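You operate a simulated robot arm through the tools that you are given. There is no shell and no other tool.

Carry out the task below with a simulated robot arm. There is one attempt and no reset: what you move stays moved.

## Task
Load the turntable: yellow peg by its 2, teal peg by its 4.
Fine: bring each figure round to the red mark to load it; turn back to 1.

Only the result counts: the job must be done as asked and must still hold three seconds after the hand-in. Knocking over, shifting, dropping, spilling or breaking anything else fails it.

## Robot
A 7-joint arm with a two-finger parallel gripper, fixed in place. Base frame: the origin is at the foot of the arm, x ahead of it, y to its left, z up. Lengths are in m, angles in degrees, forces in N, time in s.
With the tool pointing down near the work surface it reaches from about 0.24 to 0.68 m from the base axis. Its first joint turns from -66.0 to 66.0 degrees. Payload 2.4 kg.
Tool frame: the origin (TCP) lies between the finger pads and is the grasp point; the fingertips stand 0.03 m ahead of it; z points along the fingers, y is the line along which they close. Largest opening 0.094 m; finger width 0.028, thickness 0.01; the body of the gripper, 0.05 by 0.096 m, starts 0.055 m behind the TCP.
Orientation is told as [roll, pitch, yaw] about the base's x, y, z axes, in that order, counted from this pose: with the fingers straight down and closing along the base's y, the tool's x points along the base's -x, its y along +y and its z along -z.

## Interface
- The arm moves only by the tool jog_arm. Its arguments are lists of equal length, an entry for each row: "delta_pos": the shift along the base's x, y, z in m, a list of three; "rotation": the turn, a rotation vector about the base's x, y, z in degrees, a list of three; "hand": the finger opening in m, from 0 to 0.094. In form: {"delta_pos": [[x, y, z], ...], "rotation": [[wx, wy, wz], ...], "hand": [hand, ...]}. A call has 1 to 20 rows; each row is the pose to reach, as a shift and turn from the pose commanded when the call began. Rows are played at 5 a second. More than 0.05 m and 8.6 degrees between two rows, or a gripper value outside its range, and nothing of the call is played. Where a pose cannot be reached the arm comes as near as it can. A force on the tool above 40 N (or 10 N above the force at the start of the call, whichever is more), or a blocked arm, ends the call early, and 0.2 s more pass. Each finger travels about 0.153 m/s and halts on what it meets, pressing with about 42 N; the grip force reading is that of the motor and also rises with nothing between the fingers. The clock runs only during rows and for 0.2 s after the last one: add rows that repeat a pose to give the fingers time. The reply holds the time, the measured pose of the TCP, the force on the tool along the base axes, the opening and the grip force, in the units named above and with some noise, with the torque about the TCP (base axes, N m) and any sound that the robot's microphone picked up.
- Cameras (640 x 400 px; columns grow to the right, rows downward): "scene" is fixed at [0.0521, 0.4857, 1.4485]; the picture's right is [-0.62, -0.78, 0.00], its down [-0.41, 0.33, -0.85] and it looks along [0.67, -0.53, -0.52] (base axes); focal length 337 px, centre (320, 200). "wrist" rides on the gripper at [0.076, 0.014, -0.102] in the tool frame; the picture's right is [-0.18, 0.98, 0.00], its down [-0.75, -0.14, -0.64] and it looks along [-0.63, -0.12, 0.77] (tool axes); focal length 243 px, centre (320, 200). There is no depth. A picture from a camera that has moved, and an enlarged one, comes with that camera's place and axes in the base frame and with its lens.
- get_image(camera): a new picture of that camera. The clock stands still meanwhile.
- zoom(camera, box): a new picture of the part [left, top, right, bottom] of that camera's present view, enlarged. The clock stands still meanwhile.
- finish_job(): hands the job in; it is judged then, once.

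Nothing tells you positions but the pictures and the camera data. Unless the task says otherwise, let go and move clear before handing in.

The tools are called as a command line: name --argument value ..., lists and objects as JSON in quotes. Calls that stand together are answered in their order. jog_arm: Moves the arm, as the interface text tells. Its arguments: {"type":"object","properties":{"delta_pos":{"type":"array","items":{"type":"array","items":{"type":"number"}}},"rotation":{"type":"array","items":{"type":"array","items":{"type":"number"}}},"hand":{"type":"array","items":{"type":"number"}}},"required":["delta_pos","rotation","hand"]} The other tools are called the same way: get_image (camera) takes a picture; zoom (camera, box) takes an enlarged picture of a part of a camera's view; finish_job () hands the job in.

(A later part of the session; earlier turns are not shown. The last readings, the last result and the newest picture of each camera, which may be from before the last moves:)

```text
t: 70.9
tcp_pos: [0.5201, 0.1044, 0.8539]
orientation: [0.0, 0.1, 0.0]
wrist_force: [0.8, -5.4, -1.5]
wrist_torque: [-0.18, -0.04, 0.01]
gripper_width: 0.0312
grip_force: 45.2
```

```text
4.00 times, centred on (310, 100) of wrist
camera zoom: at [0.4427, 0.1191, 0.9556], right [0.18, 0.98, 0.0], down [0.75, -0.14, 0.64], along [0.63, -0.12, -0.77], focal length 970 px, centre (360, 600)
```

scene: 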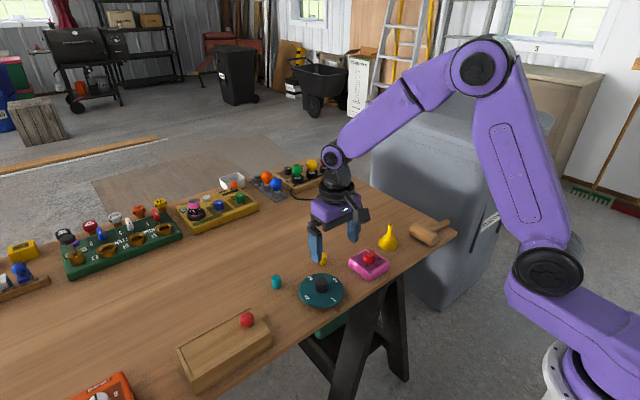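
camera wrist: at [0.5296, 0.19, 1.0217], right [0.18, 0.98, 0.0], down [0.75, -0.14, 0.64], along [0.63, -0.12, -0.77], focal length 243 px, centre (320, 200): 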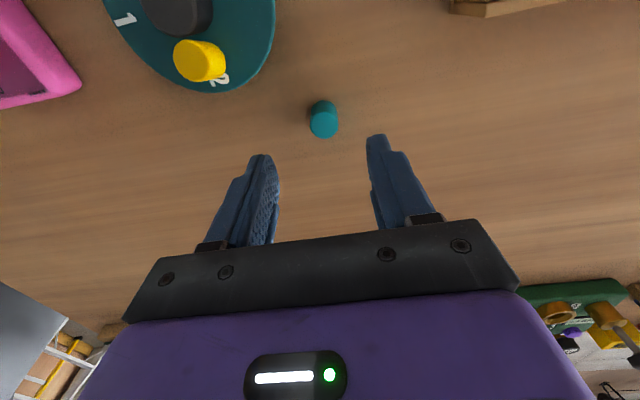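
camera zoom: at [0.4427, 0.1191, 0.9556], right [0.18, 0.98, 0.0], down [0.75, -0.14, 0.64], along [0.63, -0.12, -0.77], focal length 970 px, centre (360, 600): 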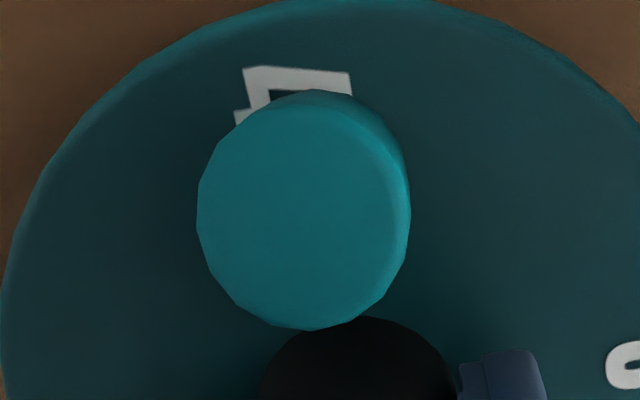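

The teal peg looks tilted a few degrees, so I don't want to turn it like this. I'll release the hub, rise, and look at it from another angle.

jog_arm --delta_pos '[[0, 0, 0], [0, 0, 0], [0, 0, 0], [0, 0, 0.02], [0, 0, 0.045], [0, 0, 0.07], [0, 0, 0.07]]' --rotation '[[0, 0, 0], [0, 0, 0], [0, 0, 0], [0, 0, 0], [0, 0, 0], [0, 0, 0], [0, 0, 0]]' --hand '[0.035, 0.045, 0.05, 0.05, 0.05, 0.05, 0.05]'

jog_arm --delta_pos '[[-0.004, 0.004, 0], [-0.008, 0.008, 0], [-0.012, 0.012, 0], [-0.016, 0.016, 0], [-0.02, 0.02, 0], [-0.024, 0.024, 0], [-0.028, 0.028, 0], [-0.032, 0.032, 0], [-0.036, 0.036, 0], [-0.04, 0.04, 0], [-0.04, 0.044, 0], [-0.04, 0.044, 0]]' --rotation '[[0, 0, 8], [0, 0, 16], [0, 0, 24], [0, 0, 32], [0, 0, 40], [0, 0, 48], [0, 0, 56], [0, 0, 64], [0, 0, 72], [0, 0, 80], [0, 0, 88], [0, 0, 90]]' --hand '[0.05, 0.05, 0.05, 0.05, 0.05, 0.05, 0.05, 0.05, 0.05, 0.05, 0.05, 0.05]'

get_image --camera "wrist"

zoom --camera "scene" --box '[290, 258, 362, 318]'

```text
t: 72.5
tcp_pos: [0.5169, 0.1049, 0.9242]
orientation: [0.0, 0.1, 0.0]
wrist_force: [0.7, 0.2, 0.0]
wrist_torque: [0.01, 0.02, -0.01]
gripper_width: 0.05
grip_force: 0.2
```

```text
t: 75.1
tcp_pos: [0.478, 0.1498, 0.9231]
orientation: [0.0, 0.1, 90.2]
wrist_force: [0.2, 0.2, 0.5]
wrist_torque: [0.0, -0.03, 0.01]
gripper_width: 0.0499
grip_force: 0.1
```

```text
taken
camera wrist: at [0.4632, 0.0734, 1.0259], right [-0.98, 0.18, 0.0], down [0.14, 0.75, 0.64], along [0.12, 0.63, -0.77], focal length 243 px, centre (320, 200)
```

wrist: 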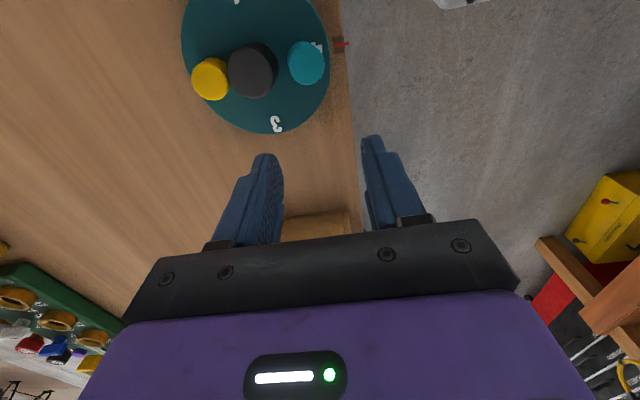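

```text
6.67 times, centred on (326, 288) of scene
camera zoom: at [0.0521, 0.4857, 1.4485], right [-0.62, -0.78, 0.0], down [-0.41, 0.33, -0.85], along [0.67, -0.53, -0.52], focal length 2248 px, centre (280, -387)
```

zoom: 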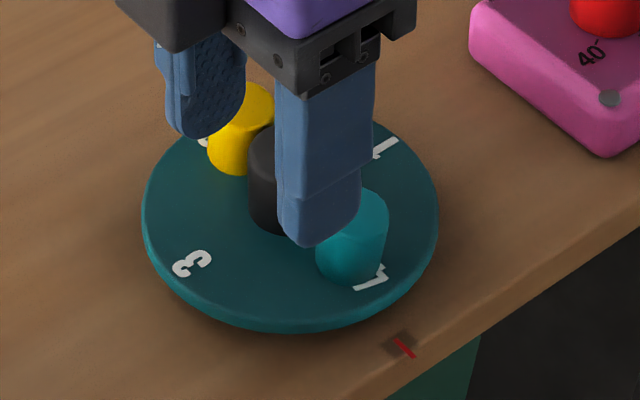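

zoom --camera "wrist" --box '[180, 0, 360, 140]'

zoom --camera "wrist" --box '[270, 20, 350, 90]'

zoom --camera "wrist" --box '[180, 40, 260, 110]'

```text
2.86 times, centred on (270, 70) of wrist
camera zoom: at [0.4632, 0.0734, 1.0259], right [-0.98, 0.18, 0.0], down [0.14, 0.75, 0.64], along [0.12, 0.63, -0.77], focal length 693 px, centre (463, 571)
```

zoom: 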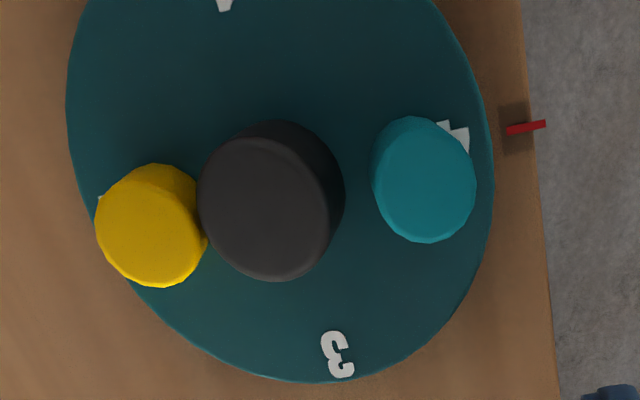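

```text
5.71 times, centred on (310, 55) of wrist
camera zoom: at [0.4632, 0.0734, 1.0259], right [-0.98, 0.18, 0.0], down [0.14, 0.75, 0.64], along [0.12, 0.63, -0.77], focal length 1386 px, centre (377, 1029)
```

zoom: 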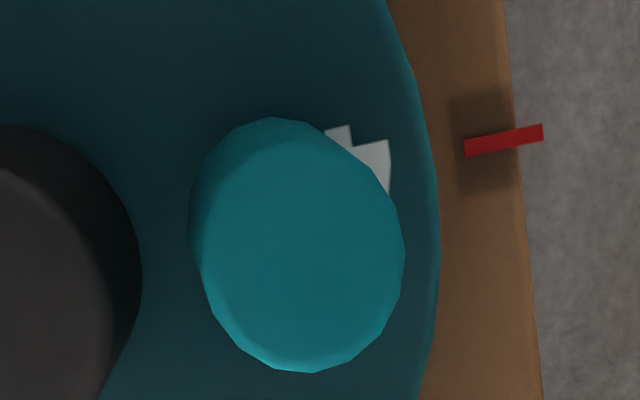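

```text
5.71 times, centred on (220, 75) of wrist
camera zoom: at [0.4632, 0.0734, 1.0259], right [-0.98, 0.18, 0.0], down [0.14, 0.75, 0.64], along [0.12, 0.63, -0.77], focal length 1386 px, centre (891, 914)
```

zoom: 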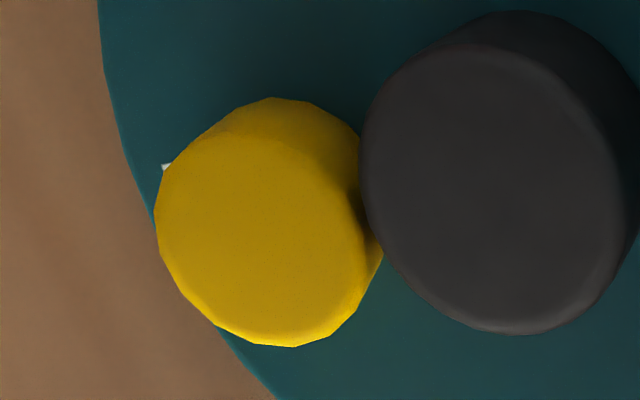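

zoom --camera "scene" --box '[304, 264, 336, 288]'

zoom --camera "scene" --box '[324, 280, 356, 304]'

```text
16.00 times, centred on (320, 276) of scene
camera zoom: at [0.0521, 0.4857, 1.4485], right [-0.62, -0.78, 0.0], down [-0.41, 0.33, -0.85], along [0.67, -0.53, -0.52], focal length 5395 px, centre (320, -1016)
```

zoom: 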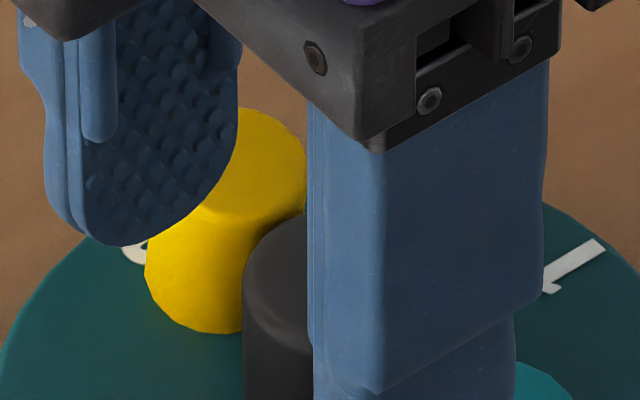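

```text
16.00 times, centred on (340, 292) of scene
camera zoom: at [0.0521, 0.4857, 1.4485], right [-0.62, -0.78, 0.0], down [-0.41, 0.33, -0.85], along [0.67, -0.53, -0.52], focal length 5395 px, centre (0, -1272)
```

zoom: 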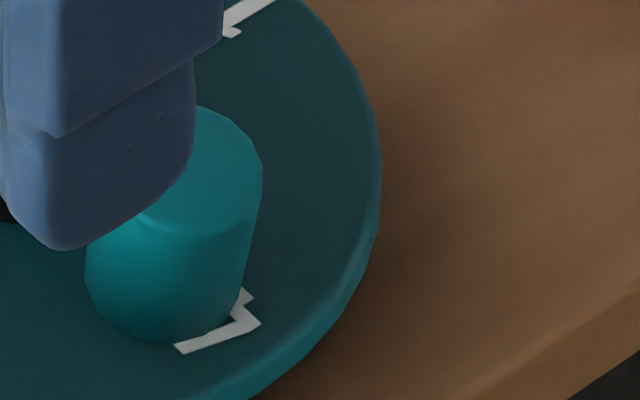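

Both pegs are standing but lean a few degrees: teal outward about 8°, and yellow about 5° toward the hub. I'll close the fingers and tamp each one gently from above on its high side so it sits flat.

jog_arm --delta_pos '[[0.002, -0.015, 0], [0.004, -0.03, 0], [0.0063, -0.0437, 0], [0.0063, -0.0437, -0.015], [0.0063, -0.0437, -0.03], [0.0063, -0.0437, -0.038], [0.0063, -0.0437, -0.038]]' --rotation '[[0, 0, 0], [0, 0, 0], [0, 0, 0], [0, 0, 0], [0, 0, 0], [0, 0, 0], [0, 0, 0]]' --hand '[0.04, 0.02, 0.0, 0.0, 0.0, 0.0, 0.0]'

zoom --camera "wrist" --box '[240, 60, 400, 200]'

zoom --camera "scene" --box '[304, 258, 368, 306]'

```text
t: 76.7
tcp_pos: [0.4844, 0.1066, 0.8856]
orientation: [0.0, 0.0, 90.0]
wrist_force: [-0.8, 0.6, 0.1]
wrist_torque: [0.01, 0.01, 0.0]
gripper_width: 0.0002
grip_force: 32.9
```

```text
2.86 times, centred on (320, 130) of wrist
camera zoom: at [0.4693, 0.0298, 0.989], right [-0.98, 0.18, 0.0], down [0.14, 0.75, 0.64], along [0.12, 0.63, -0.77], focal length 693 px, centre (320, 400)
```

zoom: 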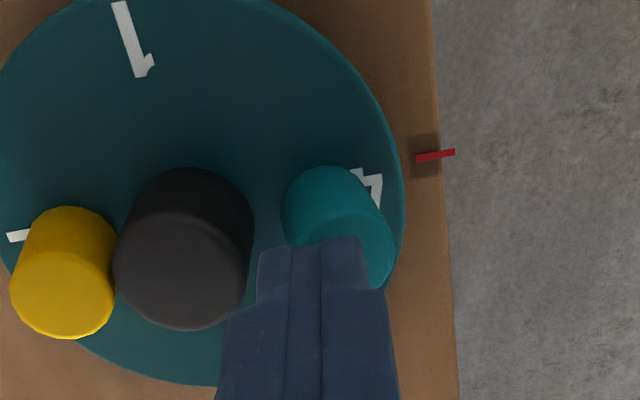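

```text
8.33 times, centred on (336, 282) of scene
camera zoom: at [0.0521, 0.4857, 1.4485], right [-0.62, -0.78, 0.0], down [-0.41, 0.33, -0.85], along [0.67, -0.53, -0.52], focal length 2810 px, centre (187, -483)
```

zoom: 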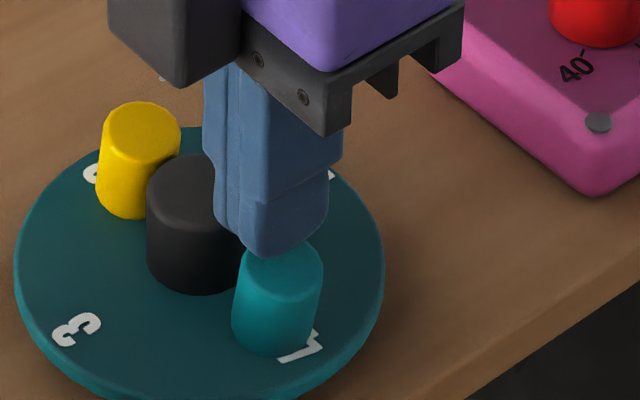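

jog_arm --delta_pos '[[0, 0, -0.003], [0, 0, -0.005], [0, 0, -0.007]]' --rotation '[[0, 0, 0], [0, 0, 0], [0, 0, 0]]' --hand '[0.0, 0.0, 0.0]'

zoom --camera "scene" --box '[304, 258, 368, 306]'

```text
t: 77.5
tcp_pos: [0.4854, 0.106, 0.8798]
orientation: [0.0, -0.1, 90.1]
wrist_force: [0.8, 0.8, 0.5]
wrist_torque: [0.01, -0.02, -0.02]
gripper_width: 0.0002
grip_force: 33.0
```

```text
8.33 times, centred on (336, 282) of scene
camera zoom: at [0.0521, 0.4857, 1.4485], right [-0.62, -0.78, 0.0], down [-0.41, 0.33, -0.85], along [0.67, -0.53, -0.52], focal length 2810 px, centre (187, -483)
```

zoom: 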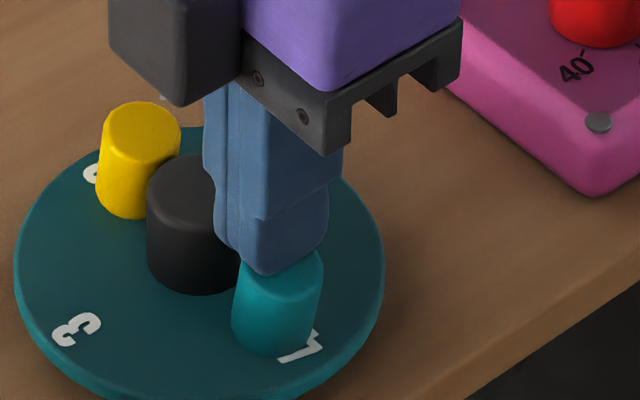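

jog_arm --delta_pos '[[0, 0, -0.001], [0, 0, -0.002], [0, 0, -0.003]]' --rotation '[[0, 0, 0], [0, 0, 0], [0, 0, 0]]' --hand '[0.0, 0.0, 0.0]'

zoom --camera "scene" --box '[304, 258, 368, 306]'

```text
t: 78.3
tcp_pos: [0.4869, 0.1053, 0.8777]
orientation: [-0.4, -0.1, 90.0]
wrist_force: [1.6, -0.4, 28.0]
wrist_torque: [0.0, -0.01, 0.0]
gripper_width: 0.0001
grip_force: 32.8
```

```text
8.33 times, centred on (336, 282) of scene
camera zoom: at [0.0517, 0.4856, 1.4485], right [-0.62, -0.78, 0.0], down [-0.41, 0.33, -0.85], along [0.67, -0.53, -0.52], focal length 2810 px, centre (187, -483)
```

zoom: 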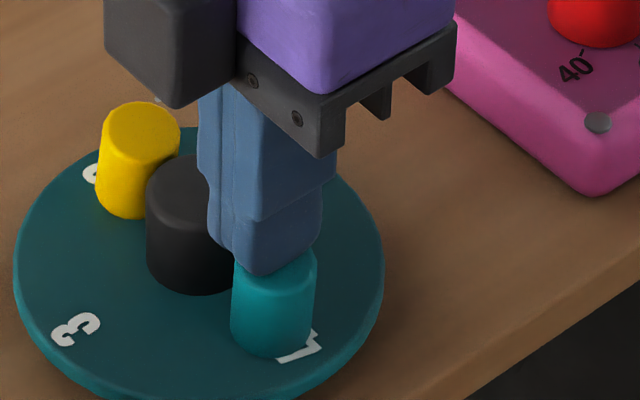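

The tamp worked: the teal peg stands upright under about 28 N. I'll lift straight off and check that it stays.

jog_arm --delta_pos '[[0.0005, 0, 0.004], [0.0005, 0, 0.02], [0.0005, 0, 0.045], [0.0005, 0, 0.045]]' --rotation '[[0, 0, 0], [0, 0, 0], [0, 0, 0], [0, 0, 0]]' --hand '[0.0, 0.0, 0.0, 0.0]'

zoom --camera "scene" --box '[304, 258, 368, 306]'

get_image --camera "wrist"

```text
t: 79.3
tcp_pos: [0.4861, 0.1054, 0.9205]
orientation: [0.1, 0.0, 90.0]
wrist_force: [0.7, 0.2, 0.1]
wrist_torque: [-0.02, 0.01, 0.01]
gripper_width: 0.0
grip_force: 33.4
```

```text
8.33 times, centred on (336, 282) of scene
camera zoom: at [0.0521, 0.4857, 1.4485], right [-0.62, -0.78, 0.0], down [-0.41, 0.33, -0.85], along [0.67, -0.53, -0.52], focal length 2810 px, centre (187, -483)
```

zoom: 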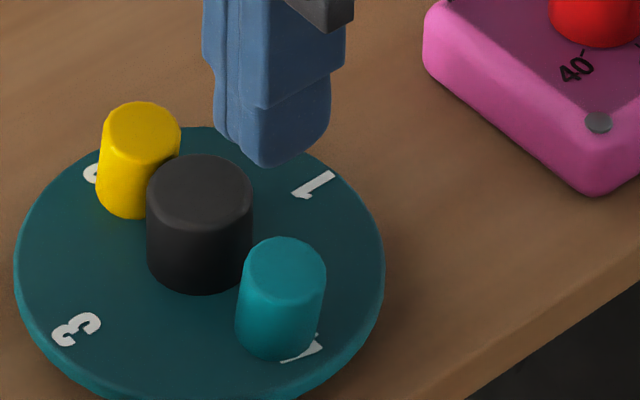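

```text
taken
camera wrist: at [0.4705, 0.0293, 1.0227], right [-0.98, 0.18, 0.0], down [0.14, 0.75, 0.64], along [0.12, 0.63, -0.77], focal length 243 px, centre (320, 200)
```

wrist: 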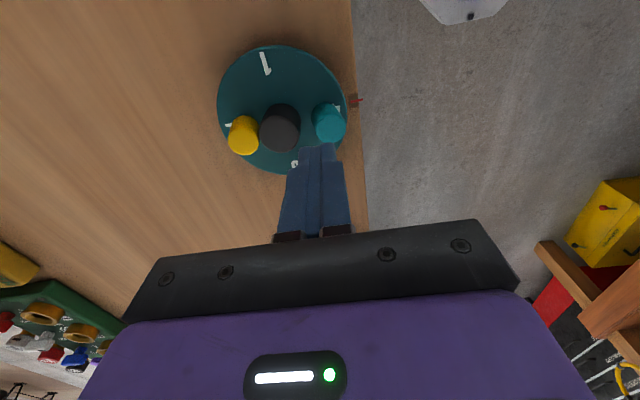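

The teal peg is now close to upright and stable. Next I'll turn the gripper back to yaw 0 above the hub to grip it for the return turn.

jog_arm --delta_pos '[[0.004, 0, 0], [0.008, 0, 0], [0.012, 0, 0], [0.016, 0, 0], [0.02, 0, 0], [0.024, 0, 0], [0.028, 0, 0], [0.0332, -0.0003, 0], [0.0332, -0.0003, 0], [0.0332, -0.0003, 0], [0.0332, -0.0003, 0], [0.0332, -0.0003, 0]]' --rotation '[[0, 0, -8], [0, 0, -16], [0, 0, -24], [0, 0, -32], [0, 0, -40], [0, 0, -48], [0, 0, -56], [0, 0, -64], [0, 0, -72], [0, 0, -80], [0, 0, -88], [0, 0, -90]]' --hand '[0.01, 0.02, 0.03, 0.04, 0.05, 0.05, 0.05, 0.05, 0.05, 0.05, 0.05, 0.05]'

zoom --camera "wrist" --box '[220, 20, 440, 200]'

zoom --camera "scene" --box '[304, 258, 368, 306]'

```text
t: 81.9
tcp_pos: [0.5196, 0.1066, 0.922]
orientation: [0.0, -0.1, -0.1]
wrist_force: [-0.3, -0.3, -0.3]
wrist_torque: [-0.01, -0.03, -0.03]
gripper_width: 0.0501
grip_force: 0.0
```

```text
2.22 times, centred on (330, 110) of wrist
camera zoom: at [0.4419, 0.1197, 1.023], right [0.19, 0.98, 0.0], down [0.75, -0.14, 0.64], along [0.63, -0.12, -0.77], focal length 539 px, centre (298, 400)
```

zoom: 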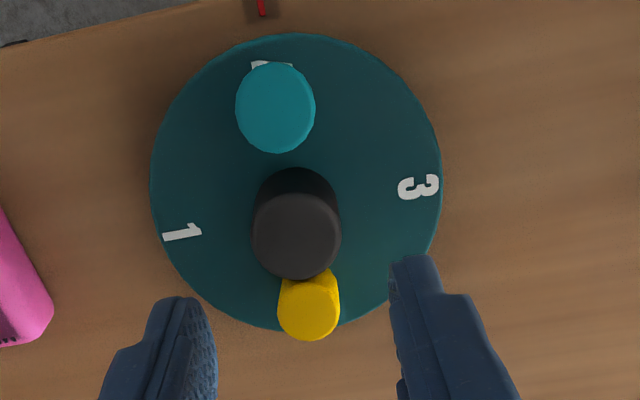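

```text
8.33 times, centred on (336, 282) of scene
camera zoom: at [0.0521, 0.4857, 1.4485], right [-0.62, -0.78, 0.0], down [-0.41, 0.33, -0.85], along [0.67, -0.53, -0.52], focal length 2810 px, centre (187, -483)
```

zoom: 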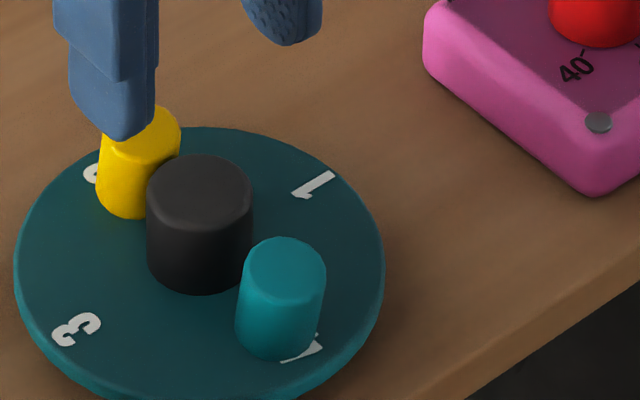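

The pegs are steady. I'll descend and grip the hub.

jog_arm --delta_pos '[[0, 0, -0.02], [0, 0, -0.04], [0, 0, -0.056], [0, 0, -0.064], [0, 0, -0.067], [0, 0, -0.067], [0, 0, -0.067], [0, 0, -0.067], [0, 0, -0.067], [0, 0, -0.067]]' --rotation '[[0, 0, 0], [0, 0, 0], [0, 0, 0], [0, 0, 0], [0, 0, 0], [0, 0, 0], [0, 0, 0], [0, 0, 0], [0, 0, 0], [0, 0, 0]]' --hand '[0.05, 0.05, 0.05, 0.05, 0.05, 0.05, 0.04, 0.032, 0.027, 0.025]'

zoom --camera "wrist" --box '[220, 40, 440, 220]'

```text
t: 84.1
tcp_pos: [0.5176, 0.1049, 0.8536]
orientation: [-0.1, 0.1, 0.0]
wrist_force: [-0.5, -1.9, -1.6]
wrist_torque: [-0.07, -0.05, 0.0]
gripper_width: 0.0315
grip_force: 44.5
```

```text
2.22 times, centred on (330, 130) of wrist
camera zoom: at [0.4414, 0.1191, 0.956], right [0.18, 0.98, 0.0], down [0.75, -0.14, 0.64], along [0.63, -0.12, -0.77], focal length 539 px, centre (298, 356)
```

zoom: 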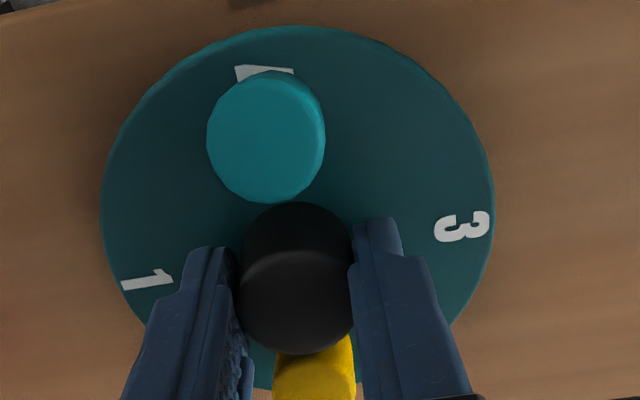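

Gripped with almost no side force. I'll turn +90° counter-clockwise gently, which should bring 3 to the mark.

jog_arm --delta_pos '[[0, 0, 0], [0, 0, 0], [0, 0, 0], [0, 0, 0], [0, 0, 0], [0, 0, 0], [0, 0, 0], [0, 0, 0], [0, 0, 0], [0, 0, 0], [0, 0, 0], [0, 0, 0], [0, 0, 0], [0, 0, 0], [0, 0, 0], [0, 0, 0], [0, 0, 0], [0, 0, 0], [0, 0, 0], [0, 0, 0]]' --rotation '[[0, 0, 2], [0, 0, 6], [0, 0, 11], [0, 0, 16], [0, 0, 21], [0, 0, 26], [0, 0, 31], [0, 0, 36], [0, 0, 41], [0, 0, 46], [0, 0, 51], [0, 0, 56], [0, 0, 61], [0, 0, 66], [0, 0, 71], [0, 0, 76], [0, 0, 81], [0, 0, 85], [0, 0, 88], [0, 0, 90]]' --hand '[0.025, 0.025, 0.025, 0.025, 0.025, 0.025, 0.025, 0.025, 0.025, 0.025, 0.025, 0.025, 0.025, 0.025, 0.025, 0.025, 0.025, 0.025, 0.025, 0.025]'

zoom --camera "wrist" --box '[220, 40, 440, 220]'

zoom --camera "scene" --box '[290, 248, 370, 318]'

```text
t: 88.3
tcp_pos: [0.5186, 0.1056, 0.8542]
orientation: [0.0, -0.1, 90.1]
wrist_force: [-5.5, 3.5, 3.6]
wrist_torque: [0.15, 0.0, -0.06]
gripper_width: 0.0312
grip_force: 45.0
```

```text
2.22 times, centred on (330, 130) of wrist
camera zoom: at [0.5031, 0.029, 0.956], right [-0.98, 0.18, 0.0], down [0.14, 0.75, 0.64], along [0.12, 0.63, -0.77], focal length 539 px, centre (298, 356)
```

zoom: 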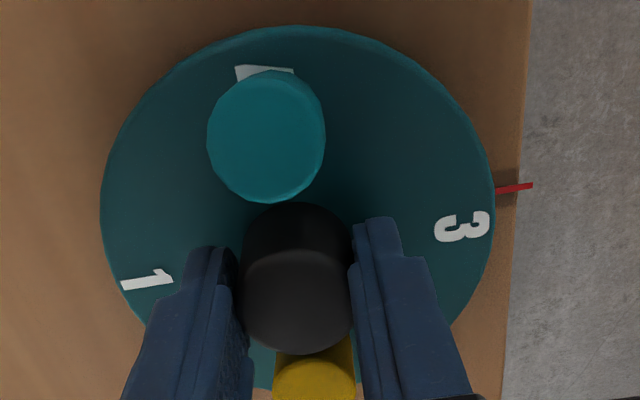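

```text
5.71 times, centred on (330, 283) of scene
camera zoom: at [0.0519, 0.4858, 1.4485], right [-0.62, -0.78, 0.0], down [-0.41, 0.33, -0.85], along [0.67, -0.53, -0.52], focal length 1927 px, centre (263, -274)
```

zoom: 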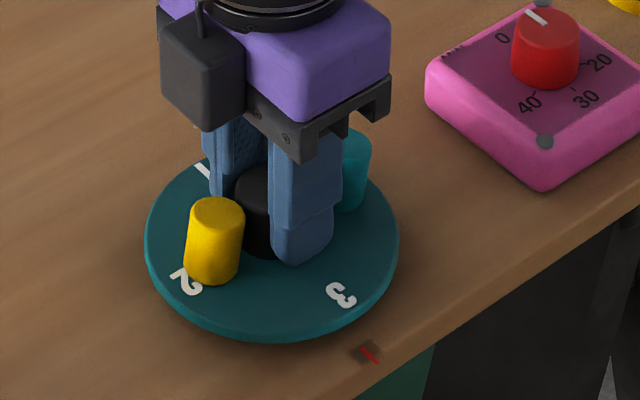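

3 is at the mark. I'll release, rise and unwind to yaw −90, then make the last +180° turn.

jog_arm --delta_pos '[[0, 0, 0], [0, 0, 0], [0, 0, 0], [0, 0, 0.02], [0, 0, 0.045], [0, 0, 0.066], [0, 0, 0.066]]' --rotation '[[0, 0, 0], [0, 0, 0], [0, 0, 0], [0, 0, 0], [0, 0, 0], [0, 0, 0], [0, 0, 0]]' --hand '[0.035, 0.045, 0.05, 0.05, 0.05, 0.05, 0.05]'

jog_arm --delta_pos '[[0, 0, 0], [0, 0, 0], [0, 0, 0], [0, 0, 0], [0, 0, 0], [0, 0, 0], [0, 0, 0], [0, 0, 0], [0, 0, 0], [0, 0, 0], [0, 0, 0], [0, 0, 0]]' --rotation '[[0, 0, -8], [0, 0, -16], [0, 0, -24], [0, 0, -32], [0, 0, -40], [0, 0, -48], [0, 0, -56], [0, 0, -64], [0, 0, -72], [0, 0, -80], [0, 0, -88], [0, 0, -90]]' --hand '[0.05, 0.05, 0.05, 0.05, 0.05, 0.05, 0.05, 0.05, 0.05, 0.05, 0.05, 0.05]'

jog_arm --delta_pos '[[0, 0, 0], [0, 0, 0], [0, 0, 0], [0, 0, 0], [0, 0, 0], [0, 0, 0], [0, 0, 0], [0, 0, 0], [0, 0, 0], [0, 0, 0], [0, 0, 0], [0, 0, 0], [0, 0, 0]]' --rotation '[[0, 0, -8], [0, 0, -16], [0, 0, -24], [0, 0, -32], [0, 0, -40], [0, 0, -48], [0, 0, -56], [0, 0, -64], [0, 0, -72], [0, 0, -80], [0, 0, -88], [0, 0, -90], [0, 0, -90]]' --hand '[0.05, 0.05, 0.05, 0.05, 0.05, 0.05, 0.05, 0.05, 0.05, 0.05, 0.05, 0.05, 0.05]'

zoom --camera "wrist" --box '[220, 20, 440, 200]'

zoom --camera "scene" --box '[290, 248, 370, 318]'

```text
t: 89.9
tcp_pos: [0.5184, 0.1056, 0.9192]
orientation: [0.0, 0.0, 90.0]
wrist_force: [-0.2, -0.6, 0.1]
wrist_torque: [0.02, 0.0, -0.02]
gripper_width: 0.0498
grip_force: 0.1
```

```text
t: 92.5
tcp_pos: [0.5193, 0.1054, 0.919]
orientation: [0.0, -0.1, -0.1]
wrist_force: [0.2, 0.2, 0.7]
wrist_torque: [-0.02, -0.01, 0.0]
gripper_width: 0.0499
grip_force: 0.1
```

```text
t: 95.3
tcp_pos: [0.518, 0.1051, 0.9188]
orientation: [0.0, 0.0, -90.1]
wrist_force: [0.3, -0.5, 0.8]
wrist_torque: [0.0, -0.01, -0.01]
gripper_width: 0.0498
grip_force: 0.1
```

```text
2.22 times, centred on (330, 110) of wrist
camera zoom: at [0.5319, 0.1812, 1.0219], right [0.98, -0.19, 0.0], down [-0.14, -0.75, 0.64], along [-0.12, -0.63, -0.77], focal length 539 px, centre (298, 400)
```

zoom: 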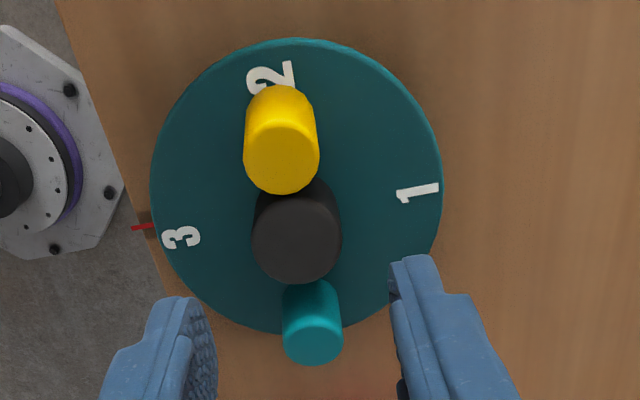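

```text
5.71 times, centred on (330, 283) of scene
camera zoom: at [0.0521, 0.4857, 1.4485], right [-0.62, -0.78, 0.0], down [-0.41, 0.33, -0.85], along [0.67, -0.53, -0.52], focal length 1927 px, centre (263, -274)
```

zoom: 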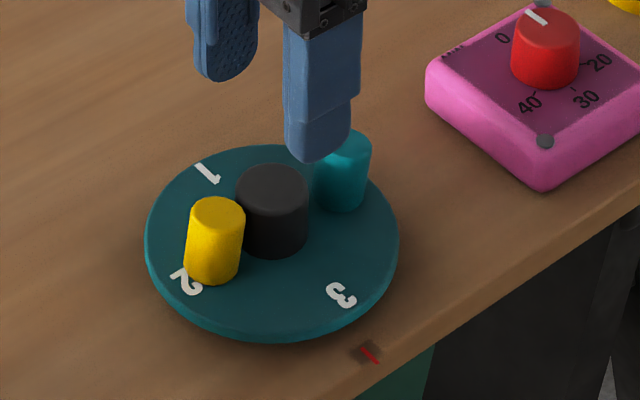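

The fingers are aligned along the 1–3 axis and clear of both pegs. Lowering and gripping.

jog_arm --delta_pos '[[0, 0, -0.02], [0, 0, -0.04], [0, 0, -0.056], [0, 0, -0.064], [0, 0, -0.066], [0, 0, -0.066], [0, 0, -0.066], [0, 0, -0.066], [0, 0, -0.066], [0, 0, -0.066]]' --rotation '[[0, 0, 0], [0, 0, 0], [0, 0, 0], [0, 0, 0], [0, 0, 0], [0, 0, 0], [0, 0, 0], [0, 0, 0], [0, 0, 0], [0, 0, 0]]' --hand '[0.05, 0.05, 0.05, 0.05, 0.05, 0.05, 0.04, 0.032, 0.027, 0.025]'

zoom --camera "wrist" --box '[220, 40, 440, 220]'

```text
t: 97.5
tcp_pos: [0.5177, 0.1048, 0.8544]
orientation: [-0.1, 0.0, -90.0]
wrist_force: [-3.1, 0.2, 0.1]
wrist_torque: [-0.04, 0.07, 0.0]
gripper_width: 0.031
grip_force: 44.5
```

```text
2.22 times, centred on (330, 130) of wrist
camera zoom: at [0.5314, 0.1808, 0.9562], right [0.98, -0.18, 0.0], down [-0.14, -0.75, 0.64], along [-0.12, -0.63, -0.77], focal length 539 px, centre (298, 356)
```

zoom: 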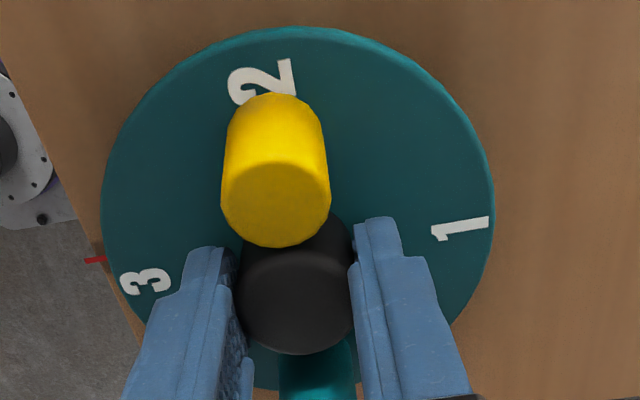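

The 3–1 line lies exactly along the axis. I'll turn the first +90°.

jog_arm --delta_pos '[[0, 0, 0], [0, 0, 0], [0, 0, 0], [0, 0, 0], [0, 0, 0], [0, 0, 0], [0, 0, 0], [0, 0, 0], [0, 0, 0], [0, 0, 0], [0, 0, 0], [0, 0, 0], [0, 0, 0], [0, 0, 0], [0, 0, 0], [0, 0, 0], [0, 0, 0], [0, 0, 0], [0, 0, 0], [0, 0, 0]]' --rotation '[[0, 0, 2], [0, 0, 6], [0, 0, 11], [0, 0, 16], [0, 0, 21], [0, 0, 26], [0, 0, 31], [0, 0, 36], [0, 0, 41], [0, 0, 46], [0, 0, 51], [0, 0, 56], [0, 0, 61], [0, 0, 66], [0, 0, 71], [0, 0, 76], [0, 0, 81], [0, 0, 85], [0, 0, 88], [0, 0, 90]]' --hand '[0.025, 0.025, 0.025, 0.025, 0.025, 0.025, 0.025, 0.025, 0.025, 0.025, 0.025, 0.025, 0.025, 0.025, 0.025, 0.025, 0.025, 0.025, 0.025, 0.025]'

zoom --camera "wrist" --box '[220, 20, 440, 220]'

zoom --camera "scene" --box '[290, 248, 370, 318]'

```text
t: 101.7
tcp_pos: [0.5189, 0.1053, 0.854]
orientation: [0.0, 0.0, 0.1]
wrist_force: [-5.7, -2.7, 9.1]
wrist_torque: [-0.05, -0.09, 0.0]
gripper_width: 0.0312
grip_force: 45.0
```

```text
2.00 times, centred on (330, 120) of wrist
camera zoom: at [0.4411, 0.1189, 0.956], right [0.18, 0.98, 0.0], down [0.75, -0.14, 0.64], along [0.63, -0.12, -0.77], focal length 485 px, centre (300, 360)
```

zoom: 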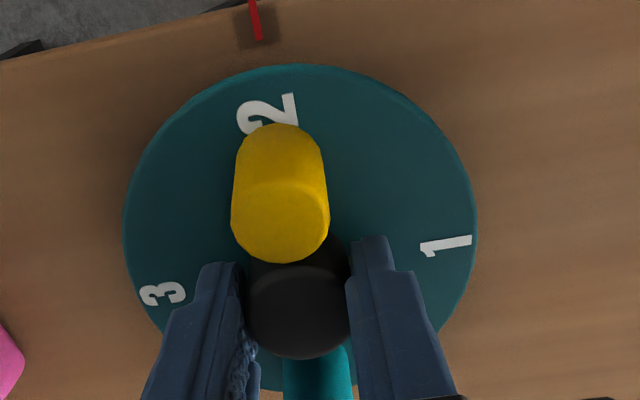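

```text
5.71 times, centred on (330, 283) of scene
camera zoom: at [0.0518, 0.4856, 1.4485], right [-0.62, -0.78, 0.0], down [-0.41, 0.33, -0.85], along [0.67, -0.53, -0.52], focal length 1927 px, centre (263, -274)
```

zoom: 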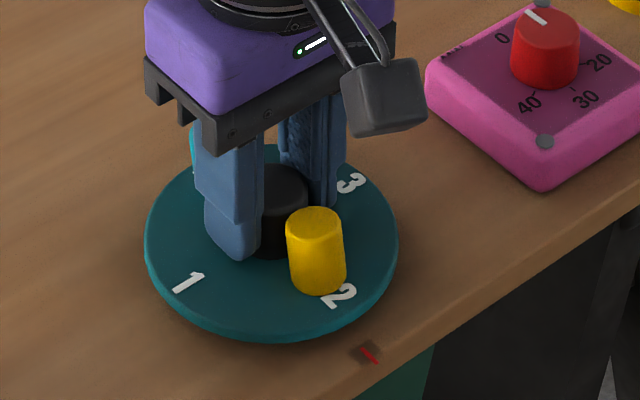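

2 is passing the mark and both pegs ride well. I'll turn the final +90° to bring 1 to the mark.

jog_arm --delta_pos '[[0, 0, 0], [0, 0, 0], [0, 0, 0], [0, 0, 0], [0, 0, 0], [0, 0, 0], [0, 0, 0], [0, 0, 0], [0, 0, 0], [0, 0, 0], [0, 0, 0], [0, 0, 0], [0, 0, 0], [0, 0, 0], [0, 0, 0], [0, 0, 0], [0, 0, 0], [0, 0, 0], [0, 0, 0], [0, 0, 0]]' --rotation '[[0, 0, 2], [0, 0, 6], [0, 0, 11], [0, 0, 16], [0, 0, 21], [0, 0, 26], [0, 0, 31], [0, 0, 36], [0, 0, 41], [0, 0, 46], [0, 0, 51], [0, 0, 56], [0, 0, 61], [0, 0, 66], [0, 0, 71], [0, 0, 76], [0, 0, 81], [0, 0, 85], [0, 0, 88], [0, 0, 90]]' --hand '[0.025, 0.025, 0.025, 0.025, 0.025, 0.025, 0.025, 0.025, 0.025, 0.025, 0.025, 0.025, 0.025, 0.025, 0.025, 0.025, 0.025, 0.025, 0.025, 0.025]'

zoom --camera "wrist" --box '[220, 40, 440, 220]'

zoom --camera "scene" --box '[290, 248, 370, 318]'

```text
t: 105.9
tcp_pos: [0.5189, 0.1054, 0.8534]
orientation: [0.2, 0.2, 90.1]
wrist_force: [-10.6, -1.9, -0.4]
wrist_torque: [-0.54, 0.27, -0.3]
gripper_width: 0.0312
grip_force: 45.2
```

```text
2.22 times, centred on (330, 130) of wrist
camera zoom: at [0.5033, 0.029, 0.9561], right [-0.98, 0.18, 0.0], down [0.14, 0.75, 0.64], along [0.12, 0.63, -0.77], focal length 539 px, centre (298, 356)
```

zoom: 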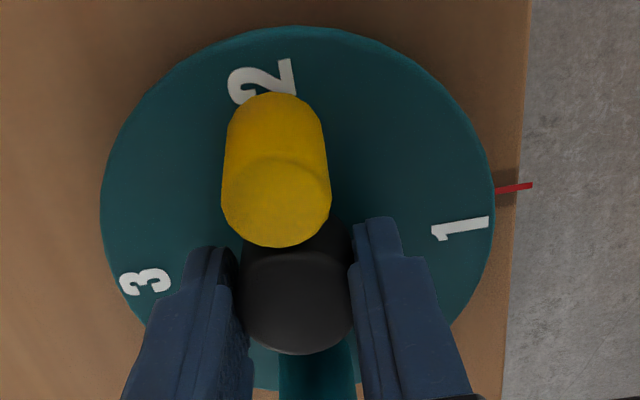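

```text
5.71 times, centred on (330, 283) of scene
camera zoom: at [0.0519, 0.4857, 1.4485], right [-0.62, -0.78, 0.0], down [-0.41, 0.33, -0.85], along [0.67, -0.53, -0.52], focal length 1927 px, centre (263, -274)
```

zoom: 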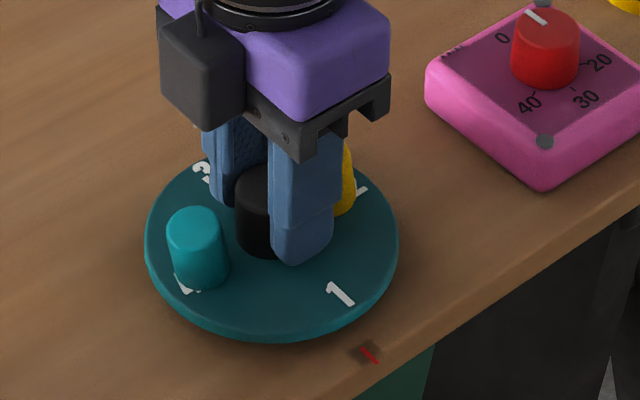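

1 is at the mark and the disc rests at its stop, which matches the earlier torque reading. I'll release, rise and move clear for a final check.

jog_arm --delta_pos '[[0, 0, 0], [0, 0, 0], [0, 0, 0], [0, 0, 0], [0, 0, 0.02], [0, 0, 0.045], [0, 0, 0.08], [0, 0, 0.08]]' --rotation '[[0, 0, 0], [0, 0, 0], [0, 0, 0], [0, 0, 0], [0, 0, 0], [0, 0, 0], [0, 0, 0], [0, 0, 0]]' --hand '[0.032, 0.038, 0.046, 0.05, 0.05, 0.05, 0.05, 0.05]'

get_image --camera "wrist"

zoom --camera "wrist" --box '[220, 20, 440, 200]'

zoom --camera "scene" --box '[290, 248, 370, 318]'

```text
t: 107.7
tcp_pos: [0.52, 0.1046, 0.9336]
orientation: [0.1, 0.0, 90.1]
wrist_force: [-0.1, 0.0, 0.4]
wrist_torque: [-0.01, -0.01, 0.02]
gripper_width: 0.0502
grip_force: 0.1
```

```text
taken
camera wrist: at [0.5046, 0.0285, 1.0359], right [-0.98, 0.18, 0.0], down [0.14, 0.75, 0.64], along [0.12, 0.63, -0.77], focal length 243 px, centre (320, 200)
```

wrist: 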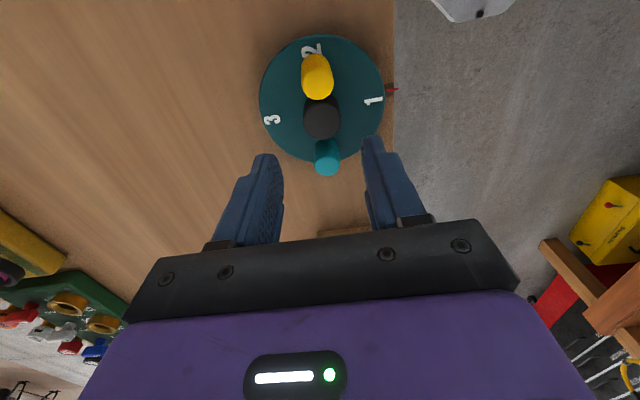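

```text
2.22 times, centred on (330, 110) of wrist
camera zoom: at [0.5046, 0.0285, 1.0359], right [-0.98, 0.18, 0.0], down [0.14, 0.75, 0.64], along [0.12, 0.63, -0.77], focal length 539 px, centre (298, 400)
```

zoom: 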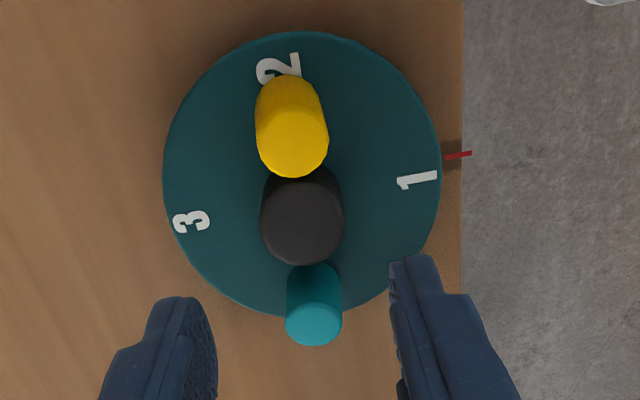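

```text
5.71 times, centred on (330, 283) of scene
camera zoom: at [0.0521, 0.4857, 1.4485], right [-0.62, -0.78, 0.0], down [-0.41, 0.33, -0.85], along [0.67, -0.53, -0.52], focal length 1927 px, centre (263, -274)
```

zoom: 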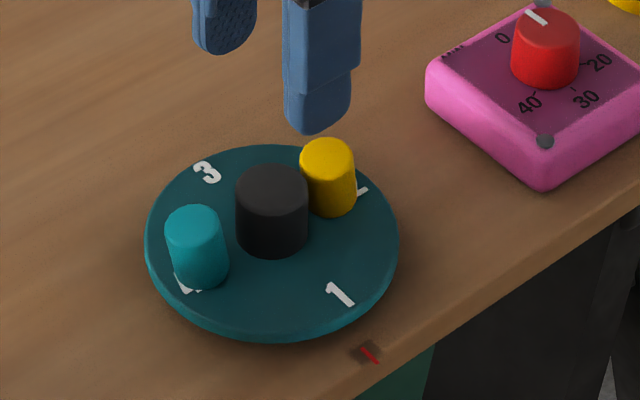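

1 is at the mark to within half a degree, yellow stands by 2 and teal by 4. I'll move the arm clear and confirm everything stays still.

jog_arm --delta_pos '[[0, 0, 0.04], [0, 0, 0.08], [0, 0, 0.12], [0, 0.03, 0.15], [0, 0.06, 0.18], [0, 0.06, 0.18], [0, 0.06, 0.18], [0, 0.06, 0.18], [0, 0.06, 0.18], [0, 0.06, 0.18], [0, 0.06, 0.18], [0, 0.06, 0.18]]' --rotation '[[0, 0, 0], [0, 0, 0], [0, 0, 0], [0, 0, -8], [0, 0, -16], [0, 0, -16], [0, 0, -16], [0, 0, -16], [0, 0, -16], [0, 0, -16], [0, 0, -16], [0, 0, -16]]' --hand '[0.05, 0.05, 0.05, 0.05, 0.05, 0.05, 0.05, 0.05, 0.05, 0.05, 0.05, 0.05]'

get_image --camera "scene"

zoom --camera "scene" --box '[290, 258, 362, 312]'

get_image --camera "wrist"

```text
t: 110.3
tcp_pos: [0.5183, 0.1653, 1.1145]
orientation: [0.0, 0.0, 74.0]
wrist_force: [0.4, -0.7, 0.5]
wrist_torque: [0.01, 0.02, -0.03]
gripper_width: 0.0501
grip_force: 0.2
```

```text
taken
```

scene: 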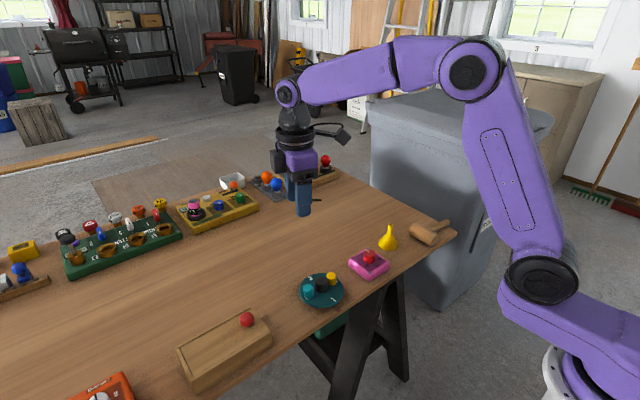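

```text
7.41 times, centred on (326, 285) of scene
camera zoom: at [0.0521, 0.4857, 1.4485], right [-0.62, -0.78, 0.0], down [-0.41, 0.33, -0.85], along [0.67, -0.53, -0.52], focal length 2498 px, centre (276, -430)
```

zoom: 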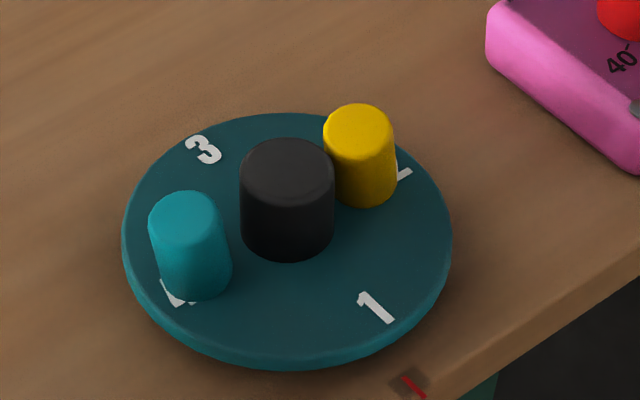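

```text
taken
camera wrist: at [0.4832, 0.095, 1.2154], right [-0.89, 0.45, 0.0], down [0.34, 0.69, 0.64], along [0.29, 0.57, -0.77], focal length 243 px, centre (320, 200)
```

wrist: 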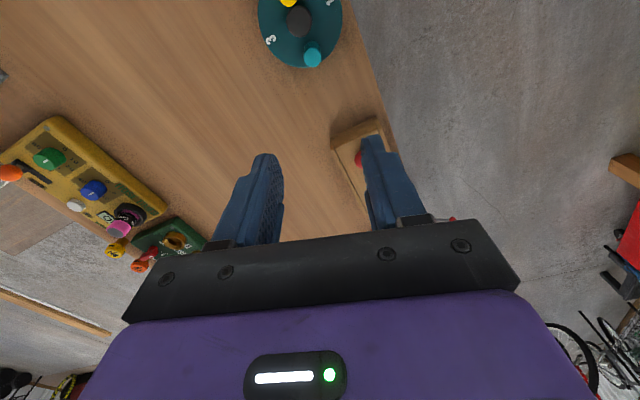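

Everything is in place. I'll check the pegs' lean more closely before deciding whether to hand in.

zoom --camera "scene" --box '[300, 278, 332, 302]'

zoom --camera "scene" --box '[318, 268, 350, 292]'

```text
16.00 times, centred on (316, 290) of scene
camera zoom: at [0.0521, 0.4857, 1.4485], right [-0.62, -0.78, 0.0], down [-0.41, 0.33, -0.85], along [0.67, -0.53, -0.52], focal length 5395 px, centre (384, -1240)
```

zoom: 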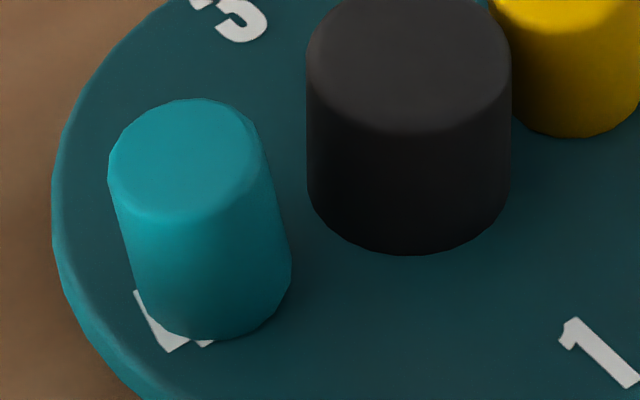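

```text
16.00 times, centred on (334, 280) of scene
camera zoom: at [0.0521, 0.4857, 1.4485], right [-0.62, -0.78, 0.0], down [-0.41, 0.33, -0.85], along [0.67, -0.53, -0.52], focal length 5395 px, centre (96, -1080)
```

zoom: 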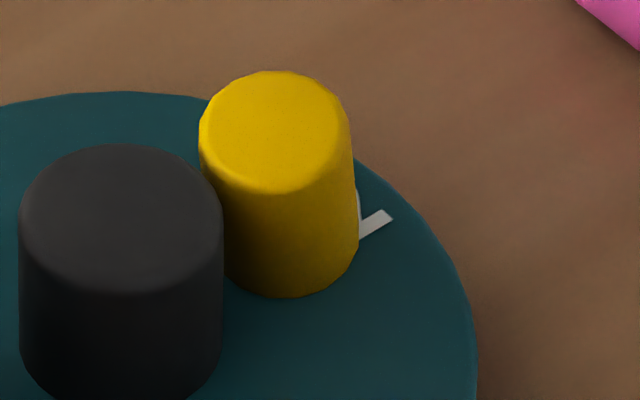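

The teal peg leans noticeably, so I'll wait a few seconds and compare to see whether it is static or creeping.

jog_arm --delta_pos '[[0, 0, 0], [0, 0, 0], [0, 0, 0], [0, 0, 0], [0, 0, 0], [0, 0, 0], [0, 0, 0], [0, 0, 0], [0, 0, 0], [0, 0, 0], [0, 0, 0], [0, 0, 0], [0, 0, 0], [0, 0, 0], [0, 0, 0], [0, 0, 0], [0, 0, 0], [0, 0, 0], [0, 0, 0], [0, 0, 0]]' --rotation '[[0, 0, 0], [0, 0, 0], [0, 0, 0], [0, 0, 0], [0, 0, 0], [0, 0, 0], [0, 0, 0], [0, 0, 0], [0, 0, 0], [0, 0, 0], [0, 0, 0], [0, 0, 0], [0, 0, 0], [0, 0, 0], [0, 0, 0], [0, 0, 0], [0, 0, 0], [0, 0, 0], [0, 0, 0], [0, 0, 0]]' --hand '[0.05, 0.05, 0.05, 0.05, 0.05, 0.05, 0.05, 0.05, 0.05, 0.05, 0.05, 0.05, 0.05, 0.05, 0.05, 0.05, 0.05, 0.05, 0.05, 0.05]'

zoom --camera "scene" --box '[300, 278, 332, 302]'

zoom --camera "scene" --box '[318, 268, 350, 292]'

```text
t: 114.5
tcp_pos: [0.5174, 0.1642, 1.114]
orientation: [0.0, -0.1, 74.0]
wrist_force: [0.3, -1.1, 0.2]
wrist_torque: [0.02, 0.0, 0.01]
gripper_width: 0.05
grip_force: 0.1
```

```text
16.00 times, centred on (316, 290) of scene
camera zoom: at [0.0521, 0.4857, 1.4485], right [-0.62, -0.78, 0.0], down [-0.41, 0.33, -0.85], along [0.67, -0.53, -0.52], focal length 5395 px, centre (384, -1240)
```

zoom: 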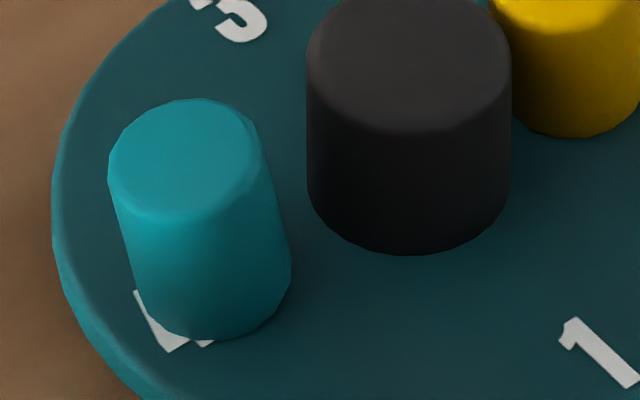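

```text
16.00 times, centred on (334, 280) of scene
camera zoom: at [0.0521, 0.4857, 1.4485], right [-0.62, -0.78, 0.0], down [-0.41, 0.33, -0.85], along [0.67, -0.53, -0.52], focal length 5395 px, centre (96, -1080)
```

zoom: 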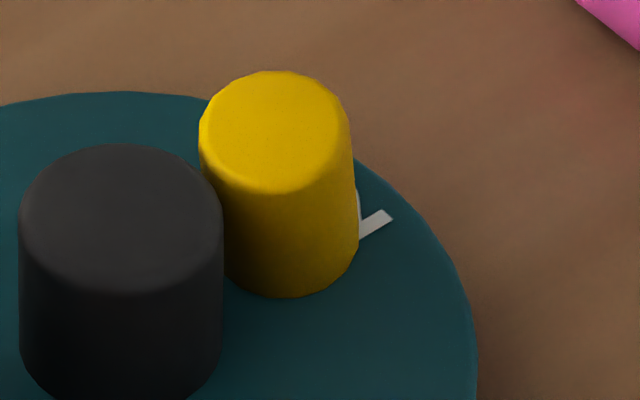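

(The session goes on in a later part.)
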